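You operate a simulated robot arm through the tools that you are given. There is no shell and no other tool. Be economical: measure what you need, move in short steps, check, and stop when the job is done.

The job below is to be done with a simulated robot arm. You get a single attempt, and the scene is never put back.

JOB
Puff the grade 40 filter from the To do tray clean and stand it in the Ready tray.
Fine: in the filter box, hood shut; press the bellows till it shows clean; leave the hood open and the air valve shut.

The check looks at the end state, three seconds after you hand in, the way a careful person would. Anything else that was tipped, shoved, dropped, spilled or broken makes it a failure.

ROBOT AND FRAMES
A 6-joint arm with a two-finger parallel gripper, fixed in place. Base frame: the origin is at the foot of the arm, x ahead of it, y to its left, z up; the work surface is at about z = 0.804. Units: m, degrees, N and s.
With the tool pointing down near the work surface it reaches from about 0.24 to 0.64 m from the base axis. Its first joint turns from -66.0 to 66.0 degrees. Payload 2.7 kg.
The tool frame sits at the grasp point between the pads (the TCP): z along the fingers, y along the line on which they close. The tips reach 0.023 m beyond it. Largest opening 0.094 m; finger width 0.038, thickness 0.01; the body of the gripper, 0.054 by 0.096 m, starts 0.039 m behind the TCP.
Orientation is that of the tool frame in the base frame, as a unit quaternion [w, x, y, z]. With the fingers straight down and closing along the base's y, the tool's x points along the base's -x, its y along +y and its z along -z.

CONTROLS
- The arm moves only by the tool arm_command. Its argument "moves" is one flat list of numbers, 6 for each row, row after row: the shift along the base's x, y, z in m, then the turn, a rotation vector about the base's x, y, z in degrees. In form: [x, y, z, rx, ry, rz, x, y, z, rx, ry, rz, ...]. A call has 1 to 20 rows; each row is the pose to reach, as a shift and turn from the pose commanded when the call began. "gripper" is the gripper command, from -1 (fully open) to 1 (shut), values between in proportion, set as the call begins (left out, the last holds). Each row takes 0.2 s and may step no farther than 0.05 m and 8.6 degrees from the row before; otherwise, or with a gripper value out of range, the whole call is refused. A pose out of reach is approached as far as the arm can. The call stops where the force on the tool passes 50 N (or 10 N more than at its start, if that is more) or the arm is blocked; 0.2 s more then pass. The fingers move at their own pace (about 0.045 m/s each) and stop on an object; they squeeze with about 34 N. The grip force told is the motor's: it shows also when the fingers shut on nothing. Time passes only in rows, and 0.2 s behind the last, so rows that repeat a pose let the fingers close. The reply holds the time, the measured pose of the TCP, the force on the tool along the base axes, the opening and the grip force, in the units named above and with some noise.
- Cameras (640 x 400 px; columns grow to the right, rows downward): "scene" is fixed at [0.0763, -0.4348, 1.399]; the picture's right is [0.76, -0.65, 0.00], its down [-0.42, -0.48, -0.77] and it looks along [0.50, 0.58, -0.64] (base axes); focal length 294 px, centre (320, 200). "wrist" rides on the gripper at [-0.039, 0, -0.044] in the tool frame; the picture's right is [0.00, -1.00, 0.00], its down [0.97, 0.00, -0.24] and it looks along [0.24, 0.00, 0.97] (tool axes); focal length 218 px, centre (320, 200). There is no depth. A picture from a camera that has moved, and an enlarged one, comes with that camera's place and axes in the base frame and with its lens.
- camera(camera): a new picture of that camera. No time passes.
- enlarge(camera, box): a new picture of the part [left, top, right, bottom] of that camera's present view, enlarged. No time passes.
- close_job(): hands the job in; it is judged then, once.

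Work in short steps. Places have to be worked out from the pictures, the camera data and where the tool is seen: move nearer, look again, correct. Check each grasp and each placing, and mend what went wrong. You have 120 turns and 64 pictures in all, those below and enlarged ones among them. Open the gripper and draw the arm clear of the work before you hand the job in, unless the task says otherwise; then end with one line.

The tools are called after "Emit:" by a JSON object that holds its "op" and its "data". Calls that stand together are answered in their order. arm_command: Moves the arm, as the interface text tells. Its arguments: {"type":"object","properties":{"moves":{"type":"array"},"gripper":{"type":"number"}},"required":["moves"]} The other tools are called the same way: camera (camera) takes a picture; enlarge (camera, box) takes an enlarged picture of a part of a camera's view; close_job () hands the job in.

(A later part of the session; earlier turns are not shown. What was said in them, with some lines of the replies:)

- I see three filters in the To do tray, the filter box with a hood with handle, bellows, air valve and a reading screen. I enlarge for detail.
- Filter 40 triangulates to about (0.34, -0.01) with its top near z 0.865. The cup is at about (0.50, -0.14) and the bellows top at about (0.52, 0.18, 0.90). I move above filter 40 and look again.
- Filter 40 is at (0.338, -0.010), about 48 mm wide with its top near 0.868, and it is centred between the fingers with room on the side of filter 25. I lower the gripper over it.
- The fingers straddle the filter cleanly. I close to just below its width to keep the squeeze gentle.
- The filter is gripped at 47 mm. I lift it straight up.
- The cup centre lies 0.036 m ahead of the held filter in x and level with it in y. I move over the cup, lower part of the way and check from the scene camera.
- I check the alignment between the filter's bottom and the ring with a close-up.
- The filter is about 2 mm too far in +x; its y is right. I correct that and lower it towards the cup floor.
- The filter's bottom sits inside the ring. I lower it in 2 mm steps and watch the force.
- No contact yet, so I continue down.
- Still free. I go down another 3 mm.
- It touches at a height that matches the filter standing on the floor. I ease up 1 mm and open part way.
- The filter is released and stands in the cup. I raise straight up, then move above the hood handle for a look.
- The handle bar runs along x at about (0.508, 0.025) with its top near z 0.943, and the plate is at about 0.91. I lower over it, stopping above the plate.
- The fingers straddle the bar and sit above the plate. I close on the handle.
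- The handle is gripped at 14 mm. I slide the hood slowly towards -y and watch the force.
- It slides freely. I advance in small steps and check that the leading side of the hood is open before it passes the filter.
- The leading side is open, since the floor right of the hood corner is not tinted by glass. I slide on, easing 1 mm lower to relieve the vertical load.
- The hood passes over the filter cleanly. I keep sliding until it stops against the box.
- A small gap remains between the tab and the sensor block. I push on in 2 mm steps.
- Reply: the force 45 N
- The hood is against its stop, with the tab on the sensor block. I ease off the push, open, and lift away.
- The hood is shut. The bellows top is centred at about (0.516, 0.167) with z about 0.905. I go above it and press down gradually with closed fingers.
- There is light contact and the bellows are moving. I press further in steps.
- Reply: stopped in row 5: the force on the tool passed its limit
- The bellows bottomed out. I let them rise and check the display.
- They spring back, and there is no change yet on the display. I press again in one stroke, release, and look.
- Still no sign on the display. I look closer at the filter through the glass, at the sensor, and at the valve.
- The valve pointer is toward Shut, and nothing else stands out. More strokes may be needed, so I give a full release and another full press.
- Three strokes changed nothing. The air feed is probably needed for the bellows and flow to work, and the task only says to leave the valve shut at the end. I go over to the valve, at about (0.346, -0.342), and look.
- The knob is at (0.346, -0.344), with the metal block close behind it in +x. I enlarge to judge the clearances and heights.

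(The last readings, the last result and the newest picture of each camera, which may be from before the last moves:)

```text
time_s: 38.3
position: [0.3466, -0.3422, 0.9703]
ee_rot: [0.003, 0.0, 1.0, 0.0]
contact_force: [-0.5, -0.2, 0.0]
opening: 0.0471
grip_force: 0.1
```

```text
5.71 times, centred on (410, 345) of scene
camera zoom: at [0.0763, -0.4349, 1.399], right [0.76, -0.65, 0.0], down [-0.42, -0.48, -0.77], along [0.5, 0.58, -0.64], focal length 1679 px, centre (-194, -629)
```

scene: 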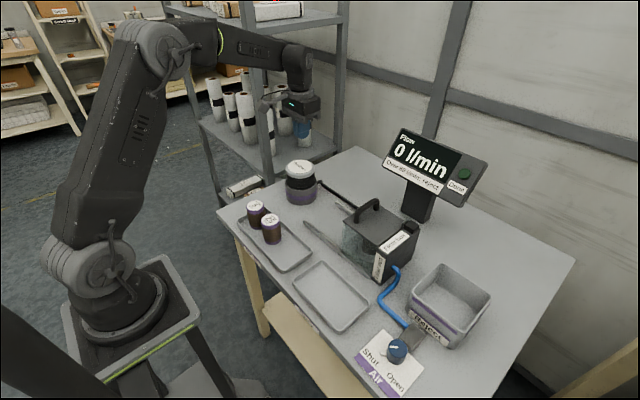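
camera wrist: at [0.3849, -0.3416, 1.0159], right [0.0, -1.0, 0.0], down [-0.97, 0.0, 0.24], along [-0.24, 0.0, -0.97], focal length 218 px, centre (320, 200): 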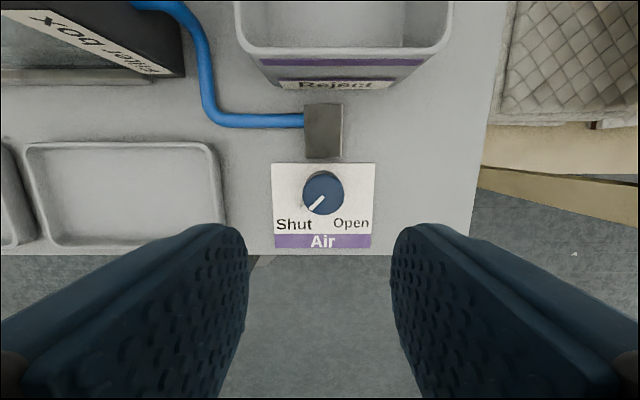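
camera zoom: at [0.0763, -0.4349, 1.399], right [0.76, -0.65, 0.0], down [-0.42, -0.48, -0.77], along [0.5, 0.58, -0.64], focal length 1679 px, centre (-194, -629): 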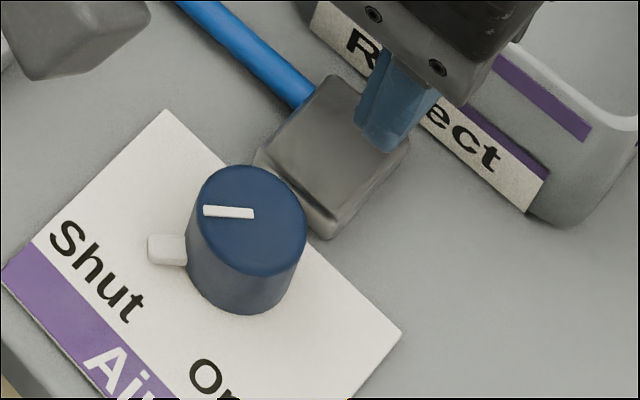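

The block and the peg look only about 12 mm high and the knob about 24 mm. I can grip the knob's upper part with the tips above both. I turn the fingers to -40 degrees and descend to tip height of about 0.820.

Emit:
{"op": "arm_command", "data": {"moves": [0, -0.002, 0, 0, 0, -8, 0, -0.002, 0, 0, 0, -16, 0, -0.002, 0, 0, 0, -24, 0, -0.002, 0, 0, 0, -32, 0, -0.002, 0, 0, 0, -40, 0, -0.002, -0.04, 0, 0, -40, 0, -0.002, -0.08, 0, 0, -40, 0, -0.002, -0.11, 0, 0, -40, 0, -0.002, -0.11, 0, 0, -40]}}

Emit:
{"op": "enlarge", "data": {"camera": "scene", "box": [375, 310, 445, 380]}}

Emit:
{"op": "camera", "data": {"camera": "wrist"}}

```text
time_s: 40.3
position: [0.3451, -0.345, 0.8609]
ee_rot: [0.002, 0.342, 0.94, -0.001]
contact_force: [-0.3, -0.4, 0.0]
opening: 0.0469
grip_force: 0.0
```

```text
5.71 times, centred on (410, 345) of scene
camera zoom: at [0.0763, -0.4349, 1.399], right [0.76, -0.65, 0.0], down [-0.42, -0.48, -0.77], along [0.5, 0.58, -0.64], focal length 1679 px, centre (-194, -629)
```

zoom: 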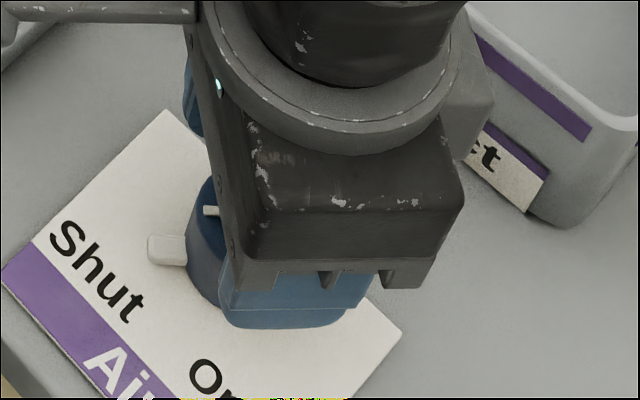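

```text
21 pictures are left
camera wrist: at [0.3757, -0.3698, 0.907], right [-0.64, -0.77, 0.0], down [-0.74, 0.62, 0.24], along [-0.18, 0.15, -0.97], focal length 218 px, centre (320, 200)
```

wrist: 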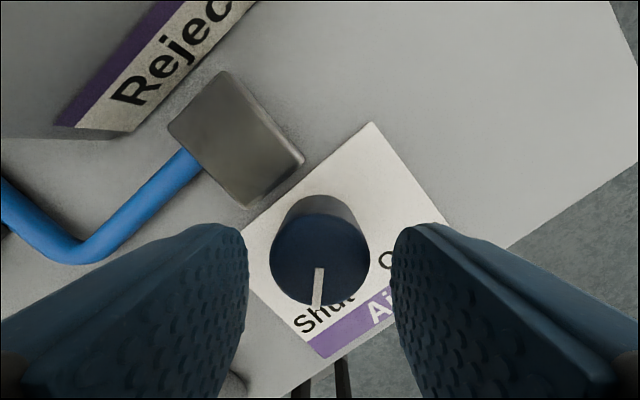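

The knob is centred between the fingers. I descend 19 mm more and close.

Emit:
{"op": "arm_command", "data": {"moves": [0, 0, -0.01, 0, 0, 0, 0, 0, -0.019, 0, 0, 0, 0, 0, -0.019, 0, 0, 0]}}

Emit:
{"op": "arm_command", "data": {"moves": [0, 0, 0, 0, 0, 0, 0, 0, 0, 0, 0, 0, 0, 0, 0, 0, 0, 0], "gripper": 0.6}}

```text
time_s: 41.1
position: [0.3441, -0.3442, 0.8412]
ee_rot: [0.002, 0.342, 0.94, -0.001]
contact_force: [-0.4, 0.0, 0.5]
opening: 0.047
grip_force: 0.1
```

```text
time_s: 41.9
position: [0.3436, -0.3435, 0.8421]
ee_rot: [0.001, 0.341, 0.94, 0.0]
contact_force: [-4.0, -5.2, -4.3]
opening: 0.0349
grip_force: 44.9
```

I have the knob at 35 mm. I turn it +40 degrees towards Open and check.

Emit:
{"op": "arm_command", "data": {"moves": [0, 0, 0, 0, 0, 8, 0, 0, 0, 0, 0, 16, 0, 0, 0, 0, 0, 24, 0, 0, 0, 0, 0, 32, 0, 0, 0, 0, 0, 40, 0, 0, 0, 0, 0, 40]}}

Emit:
{"op": "enlarge", "data": {"camera": "scene", "box": [320, 120, 500, 380]}}

```text
time_s: 43.3
position: [0.3451, -0.3448, 0.8406]
ee_rot: [0.002, -0.001, 1.0, -0.002]
contact_force: [-21.7, -14.0, 19.6]
opening: 0.035
grip_force: 45.1
```

```text
1.54 times, centred on (410, 250) of scene
camera zoom: at [0.0755, -0.435, 1.399], right [0.76, -0.65, 0.0], down [-0.42, -0.48, -0.77], along [0.5, 0.58, -0.64], focal length 452 px, centre (182, 123)
```

zoom: 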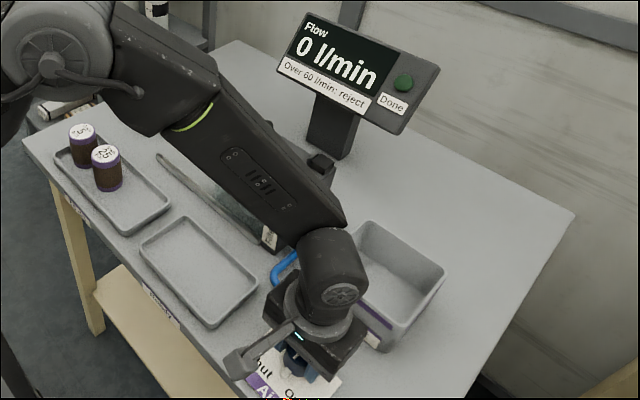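

The turn is working, with some side force. I shift 1 mm with the force and turn on to Open.

Emit:
{"op": "arm_command", "data": {"moves": [-0.001, -0.001, 0, 0, 0, 0, -0.001, -0.001, 0, 0, 0, 8, -0.001, -0.001, 0, 0, 0, 16, -0.001, -0.001, 0, 0, 0, 24, -0.001, -0.001, 0, 0, 0, 32, -0.001, -0.001, 0, 0, 0, 40, -0.001, -0.001, 0, 0, 0, 40]}}

Emit:
{"op": "camera", "data": {"camera": "scene"}}

```text
time_s: 44.9
position: [0.3448, -0.3461, 0.8414]
ee_rot: [0.003, -0.344, 0.939, 0.0]
contact_force: [-10.7, -7.9, 24.6]
opening: 0.0345
grip_force: 45.1
```

```text
19 pictures are left
```

scene: 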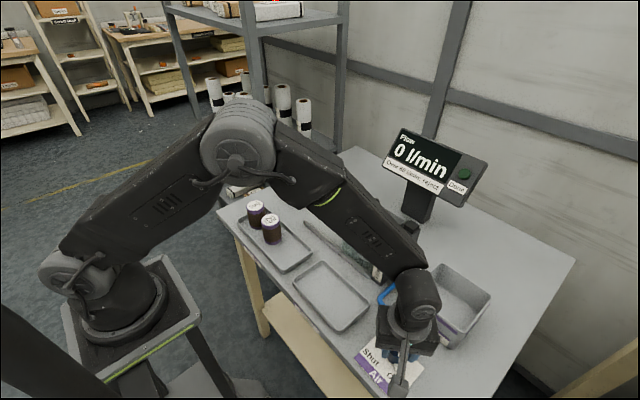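

The reading is still 0. I release, rise, and check the pointer.

Emit:
{"op": "arm_command", "data": {"moves": [0, 0, 0, 0, 0, 0, 0, 0, 0, 0, 0, 0, 0, 0, 0.02, 0, 0, 0, 0, 0, 0.06, 0, 0, 0, 0, 0, 0.1, 0, 0, 0, 0, 0, 0.13, 0, 0, 0, 0, 0, 0.13, 0, 0, 0], "gripper": 0}}

Emit:
{"op": "camera", "data": {"camera": "wrist"}}

Emit:
{"op": "enlarge", "data": {"camera": "scene", "box": [360, 110, 500, 210]}}

```text
time_s: 46.5
position: [0.343, -0.3436, 0.9714]
ee_rot: [0.002, -0.342, 0.94, 0.001]
contact_force: [0.5, 0.3, 0.3]
opening: 0.0471
grip_force: 0.0
```

```text
18 pictures are left
camera wrist: at [0.3728, -0.3183, 1.0169], right [0.64, -0.77, 0.0], down [-0.74, -0.62, 0.24], along [-0.18, -0.15, -0.97], focal length 218 px, centre (320, 200)
```

wrist: 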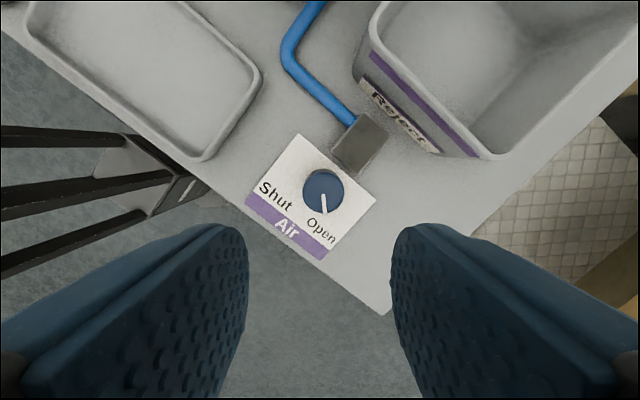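

```text
4.00 times, centred on (430, 160) of scene
camera zoom: at [0.0763, -0.4348, 1.399], right [0.76, -0.65, 0.0], down [-0.42, -0.48, -0.77], along [0.5, 0.58, -0.64], focal length 1176 px, centre (-120, 360)
```

zoom: 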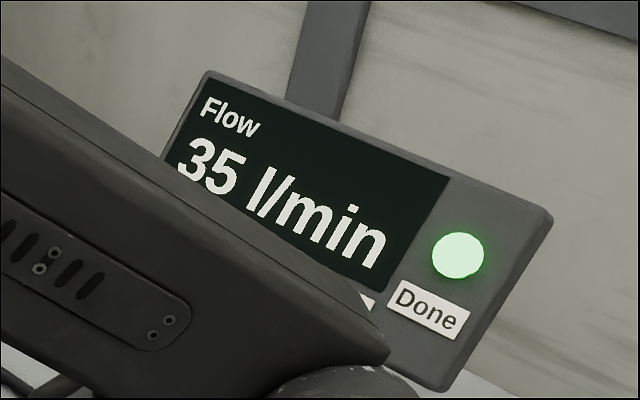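

With the air on, it reads 35 l/min, which is under 60, and the Done lamp is lit. I wait a moment to confirm it is steady.

Emit:
{"op": "arm_command", "data": {"moves": [0, 0, 0, 0, 0, 0, 0, 0, 0, 0, 0, 0, 0, 0, 0, 0, 0, 0, 0, 0, 0, 0, 0, 0, 0, 0, 0, 0, 0, 0, 0, 0, 0, 0, 0, 0, 0, 0, 0, 0, 0, 0, 0, 0, 0, 0, 0, 0]}}

Emit:
{"op": "enlarge", "data": {"camera": "scene", "box": [360, 110, 500, 210]}}

```text
time_s: 48.3
position: [0.342, -0.3443, 0.9711]
ee_rot: [0.002, -0.342, 0.94, 0.002]
contact_force: [0.4, 0.0, 0.0]
opening: 0.047
grip_force: 0.2
```

```text
4.00 times, centred on (430, 160) of scene
camera zoom: at [0.0763, -0.4348, 1.399], right [0.76, -0.65, 0.0], down [-0.42, -0.48, -0.77], along [0.5, 0.58, -0.64], focal length 1176 px, centre (-120, 360)
```

zoom: 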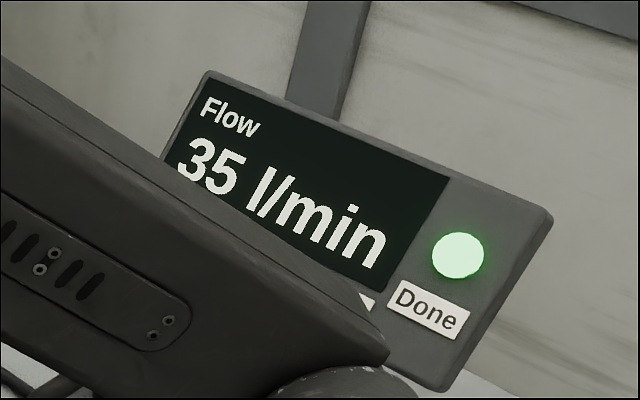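

Steady at 35 with Done lit, so the filter is good. Now I shut the valve by descending onto the knob in the same orientation.

Emit:
{"op": "arm_command", "data": {"moves": [0.001, -0.001, -0.04, 0, 0, 0, 0.001, -0.001, -0.08, 0, 0, 0, 0.001, -0.001, -0.11, 0, 0, 0, 0.001, -0.001, -0.13, 0, 0, 0, 0.001, -0.001, -0.13, 0, 0, 0]}}

Emit:
{"op": "arm_command", "data": {"moves": [0, 0, 0, 0, 0, 0, 0, 0, 0, 0, 0, 0, 0, 0, 0, 0, 0, 0], "gripper": 0.6}}

Emit:
{"op": "arm_command", "data": {"moves": [0, 0, 0, 0, 0, -8, 0, 0, 0, 0, 0, -16, 0, 0, 0, 0, 0, -24, 0, 0, 0, 0, 0, -32, 0, 0, 0, 0, 0, -40, 0, 0, 0, 0, 0, -40]}}

```text
time_s: 49.5
position: [0.345, -0.3439, 0.8385]
ee_rot: [0.002, -0.343, 0.94, 0.001]
contact_force: [-0.3, 0.4, -0.4]
opening: 0.047
grip_force: 0.1
```

```text
time_s: 50.3
position: [0.3449, -0.3449, 0.838]
ee_rot: [0.003, -0.343, 0.939, 0.0]
contact_force: [3.6, -3.4, -6.5]
opening: 0.0351
grip_force: 44.9
```

```text
time_s: 51.7
position: [0.3454, -0.3451, 0.8399]
ee_rot: [0.0, 0.001, 1.0, 0.001]
contact_force: [7.5, -2.7, -25.4]
opening: 0.0349
grip_force: 45.2
```

Turning well. I finish the turn to Shut, going a little past 40 degrees as the stop allows.

Emit:
{"op": "arm_command", "data": {"moves": [0, 0, 0, 0, 0, -8, 0, 0, 0, 0, 0, -16, 0, 0, 0, 0, 0, -24, 0, 0, 0, 0, 0, -32, 0, 0, 0, 0, 0, -40, 0, 0, 0, 0, 0, -42, 0, 0, 0, 0, 0, -42]}}

Emit:
{"op": "arm_command", "data": {"moves": [0, 0, 0, 0, 0, 0, 0, 0, 0, 0, 0, 0, 0, 0, 0.02, 0, 0, 0, 0, 0, 0.06, 0, 0, 0, 0, 0, 0.1, 0, 0, 0, 0, 0, 0.13, 0, 0, 0, 0, 0, 0.13, 0, 0, 0], "gripper": 0}}

Emit:
{"op": "camera", "data": {"camera": "wrist"}}

Emit:
{"op": "enlarge", "data": {"camera": "scene", "box": [360, 110, 500, 210]}}

```text
time_s: 53.3
position: [0.345, -0.3456, 0.8399]
ee_rot: [0.0, 0.358, 0.934, -0.001]
contact_force: [0.8, 2.6, -17.2]
opening: 0.0346
grip_force: 45.3
```

```text
time_s: 54.9
position: [0.3442, -0.3469, 0.9707]
ee_rot: [0.002, 0.358, 0.934, -0.001]
contact_force: [0.4, -0.8, 0.1]
opening: 0.047
grip_force: 0.1
```

```text
15 pictures are left
camera wrist: at [0.3742, -0.3727, 1.017], right [-0.67, -0.74, 0.0], down [-0.72, 0.65, 0.24], along [-0.18, 0.16, -0.97], focal length 218 px, centre (320, 200)
```

wrist: 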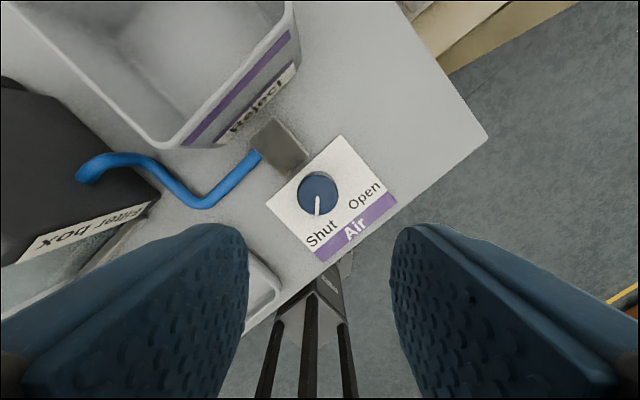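

```text
4.00 times, centred on (430, 160) of scene
camera zoom: at [0.0763, -0.4348, 1.399], right [0.76, -0.65, 0.0], down [-0.42, -0.48, -0.77], along [0.5, 0.58, -0.64], focal length 1176 px, centre (-120, 360)
```

zoom: 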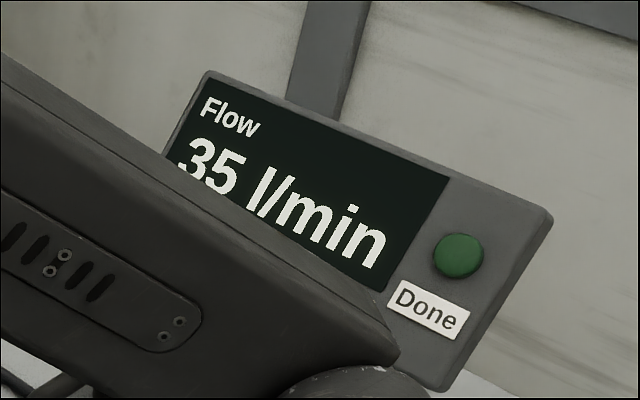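

The valve is shut, the reading holds at 35 and the lamp is off. I return above the bellows, restore the orientation, and check how the filter and display look.

Emit:
{"op": "arm_command", "data": {"moves": [0, 0, 0.03, 0, 0, 8, 0.005, 0.02, 0.065, 0, 0, 16, 0.02, 0.065, 0.07, 0, 0, 24, 0.035, 0.11, 0.07, 0, 0, 32, 0.05, 0.155, 0.07, 0, 0, 40, 0.065, 0.2, 0.07, 0, 0, 42, 0.08, 0.245, 0.07, 0, 0, 42, 0.095, 0.29, 0.07, 0, 0, 42, 0.11, 0.335, 0.07, 0, 0, 42, 0.125, 0.38, 0.07, 0, 0, 42, 0.14, 0.425, 0.07, 0, 0, 42, 0.155, 0.47, 0.07, 0, 0, 42, 0.171, 0.513, 0.07, 0, 0, 42, 0.171, 0.513, 0.03, 0, 0, 42, 0.171, 0.513, -0.01, 0, 0, 42, 0.171, 0.513, -0.03, 0, 0, 42, 0.171, 0.513, -0.03, 0, 0, 42], "gripper": 1}}

Emit:
{"op": "enlarge", "data": {"camera": "scene", "box": [250, 120, 500, 280]}}

Emit:
{"op": "enlarge", "data": {"camera": "scene", "box": [340, 200, 410, 270]}}

```text
time_s: 58.5
position: [0.5149, 0.169, 0.9398]
ee_rot: [0.002, 0.0, 1.0, -0.001]
contact_force: [-0.3, -0.3, -0.9]
opening: 0.0
grip_force: 34.4
```

```text
2.50 times, centred on (375, 200) of scene
camera zoom: at [0.0763, -0.4348, 1.399], right [0.76, -0.65, 0.0], down [-0.42, -0.48, -0.77], along [0.5, 0.58, -0.64], focal length 735 px, centre (182, 200)
```

zoom: 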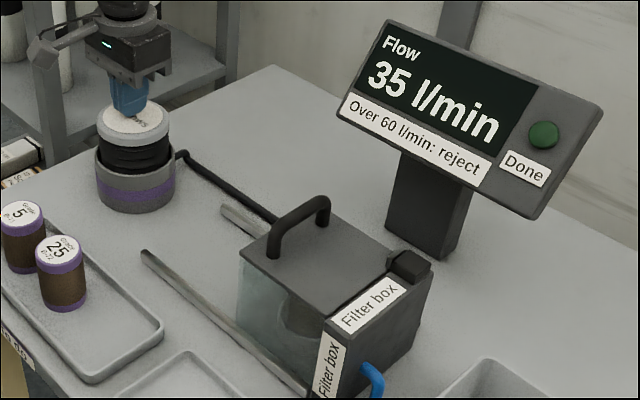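

```text
5.71 times, centred on (375, 235) of scene
camera zoom: at [0.0763, -0.4348, 1.399], right [0.76, -0.65, 0.0], down [-0.42, -0.48, -0.77], along [0.5, 0.58, -0.64], focal length 1679 px, centre (6, 0)
```

zoom: 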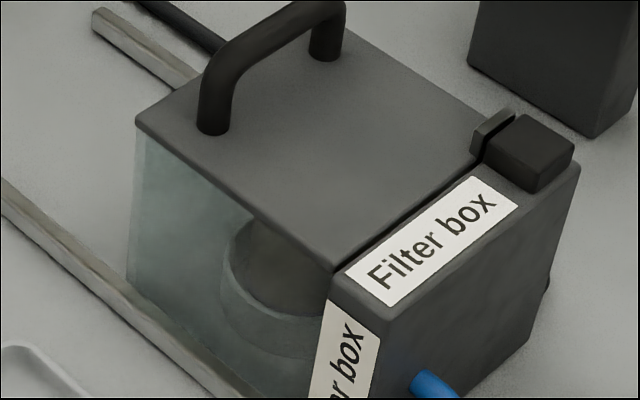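

The filter media still looks brown and the reading holds at 35. I press the bellows once more and see whether the display responds now.

Emit:
{"op": "arm_command", "data": {"moves": [0, 0, -0.02, 0, 0, 0, 0, 0, -0.03, 0, 0, 0, 0, 0, -0.038, 0, 0, 0, 0, 0, -0.042, 0, 0, 0, 0, 0, -0.042, 0, 0, 0]}}

Emit:
{"op": "enlarge", "data": {"camera": "scene", "box": [250, 120, 500, 280]}}

```text
time_s: 59.7
position: [0.5162, 0.1687, 0.899]
ee_rot: [0.003, 0.0, 1.0, -0.001]
contact_force: [-6.4, 6.8, 15.7]
opening: 0.0
grip_force: 33.9
```

```text
2.50 times, centred on (375, 200) of scene
camera zoom: at [0.0759, -0.4348, 1.3991], right [0.76, -0.65, 0.0], down [-0.42, -0.48, -0.77], along [0.5, 0.58, -0.64], focal length 735 px, centre (182, 200)
```

zoom: 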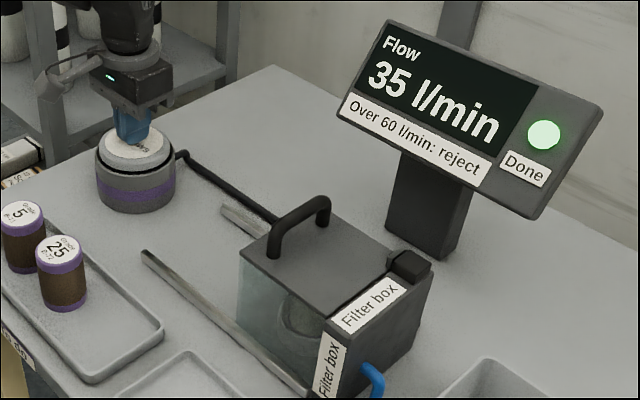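

The Done lamp is now lit from the bellows press, and the filter under the glass looks lighter. I release the bellows, move over the hood handle with fingers opened, and look.

Emit:
{"op": "arm_command", "data": {"moves": [0, 0, 0.03, 0, 0, 0, 0, 0, 0.07, 0, 0, 0, 0, 0, 0.11, 0, 0, 0, 0, 0, 0.15, 0, 0, 0, 0, -0.045, 0.15, 0, 0, 0, 0, -0.09, 0.15, 0, 0, 0, 0, -0.135, 0.15, 0, 0, 0, -0.004, -0.18, 0.15, 0, 0, 0, -0.008, -0.225, 0.15, 0, 0, 0, -0.008, -0.265, 0.15, 0, 0, 0, -0.008, -0.279, 0.13, 0, 0, 0, -0.008, -0.279, 0.1, 0, 0, 0, -0.008, -0.279, 0.1, 0, 0, 0], "gripper": -0.2}}

Emit:
{"op": "camera", "data": {"camera": "wrist"}}

Emit:
{"op": "camera", "data": {"camera": "scene"}}

```text
time_s: 62.5
position: [0.5114, -0.1104, 0.9976]
ee_rot: [0.003, 0.001, 1.0, 0.0]
contact_force: [-0.9, -0.3, 0.0]
opening: 0.0565
grip_force: 0.1
```

```text
10 pictures are left
camera wrist: at [0.5511, -0.109, 1.0447], right [0.0, -1.0, 0.0], down [-0.97, 0.0, 0.24], along [-0.24, 0.0, -0.97], focal length 218 px, centre (320, 200)
```

wrist: 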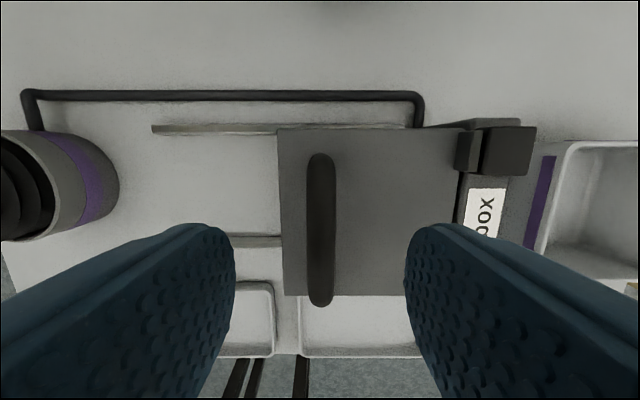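

```text
9 pictures are left
```

scene: 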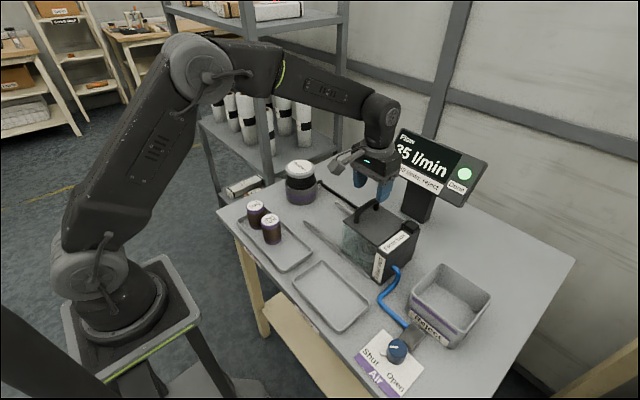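

The lamp stays lit and the handle is centred between the fingers. I descend to 0.944 and grip it.

Emit:
{"op": "arm_command", "data": {"moves": [-0.003, 0, -0.03, 0, 0, 0, -0.003, 0, -0.053, 0, 0, 0, -0.003, 0, -0.053, 0, 0, 0]}}

Emit:
{"op": "arm_command", "data": {"moves": [0, 0, 0, 0, 0, 0, 0, 0, 0, 0, 0, 0, 0, 0, 0, 0, 0, 0, 0, 0, 0, 0, 0, 0], "gripper": 1}}

Emit:
{"op": "arm_command", "data": {"moves": [0, 0.006, 0, 0, 0, 0, 0, 0.014, 0, 0, 0, 0, 0, 0.024, 0, 0, 0, 0, 0, 0.034, 0, 0, 0, 0, 0, 0.044, 0, 0, 0, 0, 0, 0.054, 0, 0, 0, 0, 0, 0.064, 0, 0, 0, 0, 0, 0.074, 0, 0, 0, 0, 0, 0.074, 0, 0, 0, 0]}}

```text
time_s: 63.3
position: [0.5056, -0.1111, 0.9469]
ee_rot: [0.002, -0.001, 1.0, 0.0]
contact_force: [-0.4, 0.0, 0.8]
opening: 0.0565
grip_force: 0.1
```

```text
time_s: 64.3
position: [0.5055, -0.1096, 0.9464]
ee_rot: [0.002, -0.001, 1.0, 0.0]
contact_force: [-1.1, 9.4, 0.4]
opening: 0.0135
grip_force: 45.0
```

```text
time_s: 66.3
position: [0.5068, -0.0379, 0.9468]
ee_rot: [0.004, -0.001, 1.0, 0.0]
contact_force: [4.4, 0.6, 10.7]
opening: 0.0133
grip_force: 44.9
```

It slides open freely. I finish to the original open position at handle y of about 0.024, release, and rise.

Emit:
{"op": "arm_command", "data": {"moves": [0, 0.01, 0, 0, 0, 0, 0, 0.02, 0, 0, 0, 0, 0, 0.03, 0, 0, 0, 0, 0, 0.04, 0, 0, 0, 0, 0, 0.05, 0, 0, 0, 0, 0, 0.057, 0, 0, 0, 0, 0, 0.061, 0, 0, 0, 0, 0, 0.061, 0, 0, 0, 0]}}

Emit:
{"op": "arm_command", "data": {"moves": [0, 0, 0, 0, 0, 0, 0, 0, 0, 0, 0, 0, 0, 0, 0, 0, 0, 0, 0, 0, 0, 0, 0, 0], "gripper": -0.2}}

Emit:
{"op": "arm_command", "data": {"moves": [0, 0, 0.03, 0, 0, 0, 0, 0, 0.06, 0, 0, 0, 0, -0.03, 0.07, 0, 0, 0, 0, -0.07, 0.07, 0, 0, 0, 0, -0.11, 0.06, 0, 0, 0, 0.002, -0.15, 0.04, 0, 0, 0, 0.002, -0.161, 0.02, 0, 0, 0, 0.002, -0.161, 0.02, 0, 0, 0], "gripper": -0.4}}

Emit:
{"op": "camera", "data": {"camera": "wrist"}}

Emit:
{"op": "enlarge", "data": {"camera": "scene", "box": [250, 120, 500, 280]}}

```text
time_s: 68.1
position: [0.5053, 0.024, 0.9472]
ee_rot: [0.003, 0.0, 1.0, 0.001]
contact_force: [9.4, -1.6, 10.3]
opening: 0.0136
grip_force: 44.8
```

```text
time_s: 69.1
position: [0.504, 0.0233, 0.9464]
ee_rot: [0.002, 0.0, 1.0, 0.0]
contact_force: [0.3, -0.3, 0.2]
opening: 0.0564
grip_force: 0.1
```

```text
time_s: 70.9
position: [0.508, -0.1393, 0.9631]
ee_rot: [0.001, 0.0, 1.0, 0.0]
contact_force: [-1.0, 0.9, -0.4]
opening: 0.0659
grip_force: 0.0
```

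```text
8 pictures are left
camera wrist: at [0.5476, -0.1387, 1.01], right [0.0, -1.0, 0.0], down [-0.97, 0.0, 0.24], along [-0.24, 0.0, -0.97], focal length 218 px, centre (320, 200)
```

wrist: 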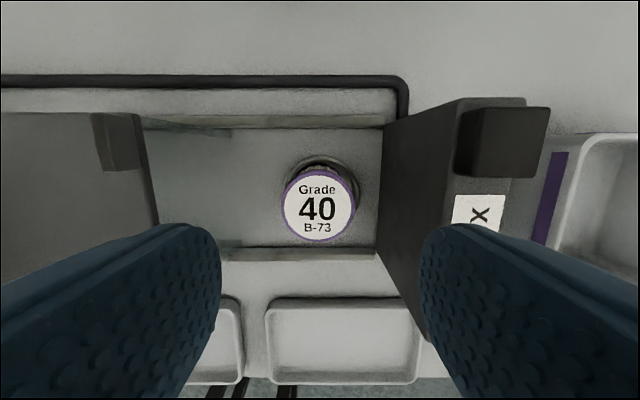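

```text
2.50 times, centred on (375, 200) of scene
camera zoom: at [0.0763, -0.4349, 1.399], right [0.76, -0.65, 0.0], down [-0.42, -0.48, -0.77], along [0.5, 0.58, -0.64], focal length 735 px, centre (182, 200)
```

zoom: 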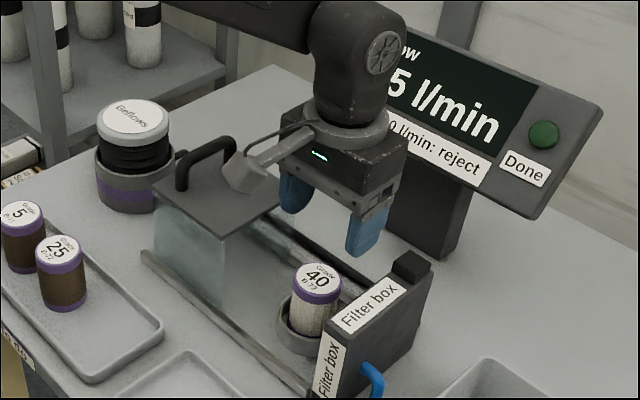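

The filter is now white and clean, and it is centred under the gripper. I descend, grip, and lift it.

Emit:
{"op": "arm_command", "data": {"moves": [0, 0.001, -0.03, 0, 0, 0, 0, 0.001, -0.06, 0, 0, 0, 0, 0.001, -0.09, 0, 0, 0, 0, 0.001, -0.105, 0, 0, 0, 0, 0.001, -0.105, 0, 0, 0]}}

Emit:
{"op": "arm_command", "data": {"moves": [0, 0, 0, 0, 0, 0, 0, 0, 0, 0, 0, 0, 0, 0, 0, 0, 0, 0, 0, 0, 0, 0, 0, 0], "gripper": 0.3}}

Emit:
{"op": "arm_command", "data": {"moves": [0, 0, 0.015, 0, 0, 0, 0, 0, 0.04, 0, 0, 0, 0, 0, 0.08, 0, 0, 0, 0, 0, 0.12, 0, 0, 0, -0.035, -0.005, 0.12, 0, 0, 0, -0.07, -0.012, 0.12, 0, 0, 0, -0.105, -0.018, 0.12, 0, 0, 0, -0.14, -0.024, 0.12, 0, 0, 0, -0.168, -0.028, 0.1, 0, 0, 0, -0.168, -0.028, 0.06, 0, 0, 0, -0.168, -0.028, 0.03, 0, 0, 0, -0.168, -0.028, 0.03, 0, 0, 0]}}

Emit:
{"op": "camera", "data": {"camera": "scene"}}

```text
time_s: 72.1
position: [0.5083, -0.1352, 0.8587]
ee_rot: [0.003, 0.0, 1.0, 0.0]
contact_force: [0.7, -0.1, -0.2]
opening: 0.0658
grip_force: 0.1
```

```text
time_s: 73.1
position: [0.5085, -0.1358, 0.8585]
ee_rot: [0.001, 0.0, 1.0, 0.0]
contact_force: [-0.7, -4.7, -1.1]
opening: 0.0469
grip_force: 34.1
```

```text
time_s: 75.7
position: [0.3399, -0.1654, 0.8904]
ee_rot: [0.003, 0.0, 1.0, 0.0]
contact_force: [0.4, -0.6, -1.5]
opening: 0.047
grip_force: 33.3
```

```text
6 pictures are left
```

scene: 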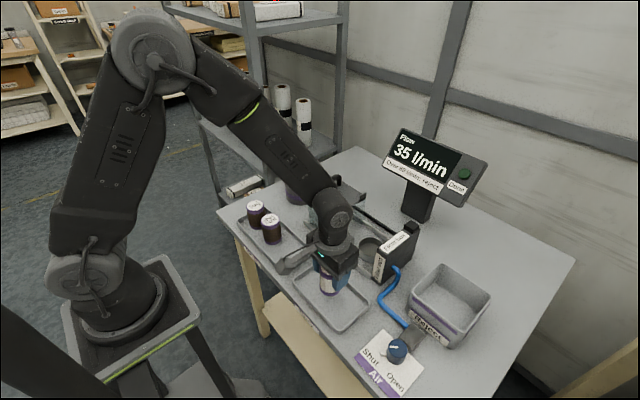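

The filter is over the middle of the Ready tray. I lower it to the tray floor in small steps until there is light contact (TCP about 0.857).

Emit:
{"op": "arm_command", "data": {"moves": [0, 0, -0.015, 0, 0, 0, 0, 0, -0.025, 0, 0, 0, 0, 0, -0.029, 0, 0, 0, 0, 0, -0.031, 0, 0, 0, 0, 0, -0.031, 0, 0, 0]}}

```text
time_s: 76.9
position: [0.3386, -0.1637, 0.8598]
ee_rot: [0.001, 0.0, 1.0, 0.0]
contact_force: [0.0, 0.6, -0.3]
opening: 0.0471
grip_force: 33.9
```

No contact yet, so I go down 1 mm at a time.

Emit:
{"op": "arm_command", "data": {"moves": [0, 0, -0.001, 0, 0, 0, 0, 0, -0.002, 0, 0, 0, 0, 0, -0.002, 0, 0, 0]}}

Emit:
{"op": "arm_command", "data": {"moves": [0, 0, -0.001, 0, 0, 0, 0, 0, -0.0015, 0, 0, 0, 0, 0, -0.0015, 0, 0, 0]}}

```text
time_s: 77.7
position: [0.3387, -0.1645, 0.8586]
ee_rot: [0.002, 0.0, 1.0, -0.001]
contact_force: [-2.4, -0.6, 8.1]
opening: 0.0467
grip_force: 33.6
```

```text
time_s: 78.5
position: [0.3395, -0.1649, 0.8573]
ee_rot: [0.002, 0.0, 1.0, 0.001]
contact_force: [-4.4, 0.4, 18.5]
opening: 0.047
grip_force: 33.7
```

It is standing on the floor. I ease up slightly, open, and rise clear.

Emit:
{"op": "arm_command", "data": {"moves": [0, 0, 0.0015, 0, 0, 0, 0, 0, 0.002, 0, 0, 0]}}

Emit:
{"op": "arm_command", "data": {"moves": [0, 0, 0, 0, 0, 0, 0, 0, 0, 0, 0, 0, 0, 0, 0, 0, 0, 0, 0, 0, 0, 0, 0, 0], "gripper": -0.4}}

Emit:
{"op": "arm_command", "data": {"moves": [0, 0, 0.02, 0, 0, 0, 0, 0, 0.06, 0, 0, 0, 0, 0, 0.1, 0, 0, 0, 0, 0, 0.14, 0, 0, 0, 0, 0, 0.18, 0, 0, 0, 0, 0.03, 0.22, 0, 0, 0, 0, 0.07, 0.25, 0, 0, 0, 0, 0.11, 0.28, 0, 0, 0, 0, 0.15, 0.28, 0, 0, 0, 0, 0.15, 0.28, 0, 0, 0], "gripper": -1}}

Emit:
{"op": "enlarge", "data": {"camera": "scene", "box": [210, 120, 510, 400]}}

Emit:
{"op": "camera", "data": {"camera": "wrist"}}

```text
time_s: 79.1
position: [0.3401, -0.1648, 0.8583]
ee_rot: [0.002, 0.0, 1.0, 0.0]
contact_force: [0.3, 1.0, 0.0]
opening: 0.0471
grip_force: 33.8
```

```text
time_s: 80.1
position: [0.3399, -0.1648, 0.8581]
ee_rot: [0.002, 0.0, 1.0, 0.0]
contact_force: [0.8, -1.1, -0.2]
opening: 0.066
grip_force: 0.0
```

```text
time_s: 82.3
position: [0.3395, -0.014, 1.1383]
ee_rot: [0.002, 0.0, 1.0, 0.0]
contact_force: [-0.4, -0.1, -0.3]
opening: 0.0939
grip_force: 0.0
```

```text
1.43 times, centred on (360, 260) of scene
camera zoom: at [0.0763, -0.4348, 1.399], right [0.76, -0.65, 0.0], down [-0.42, -0.48, -0.77], along [0.5, 0.58, -0.64], focal length 420 px, centre (263, 114)
```

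zoom: 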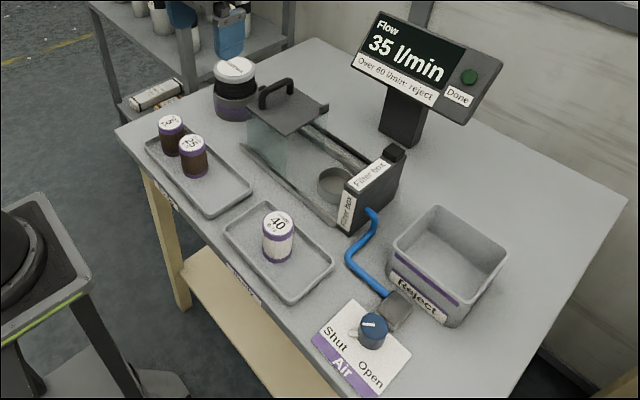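

```text
4 pictures are left
camera wrist: at [0.3789, -0.0137, 1.1838], right [0.0, -1.0, 0.0], down [-0.97, 0.0, 0.24], along [-0.24, 0.0, -0.97], focal length 218 px, centre (320, 200)
```

wrist: 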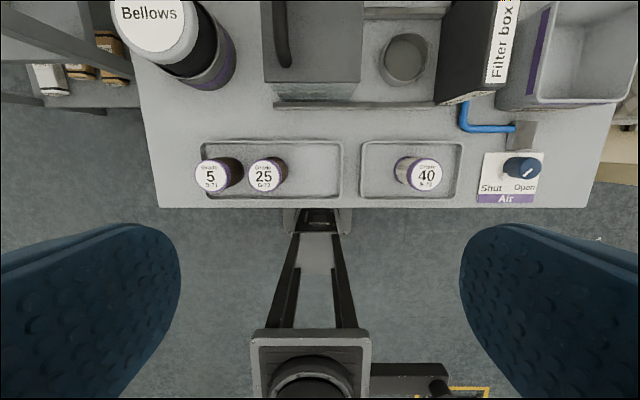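

The clean filter 40 stands in the Ready tray, the hood is open, the valve points to Shut, everything else is in place and the arm is clear. I hand in.

Emit:
{"op": "close_job", "data": {}}

```text
The job is handed in.
```

The grade 40 filter is puffed clean and standing in the Ready tray, with the hood open and the air valve shut; its flow test read 35 l/min, under the 60 l/min reject limit, and I opened the air valve once to get that reading.
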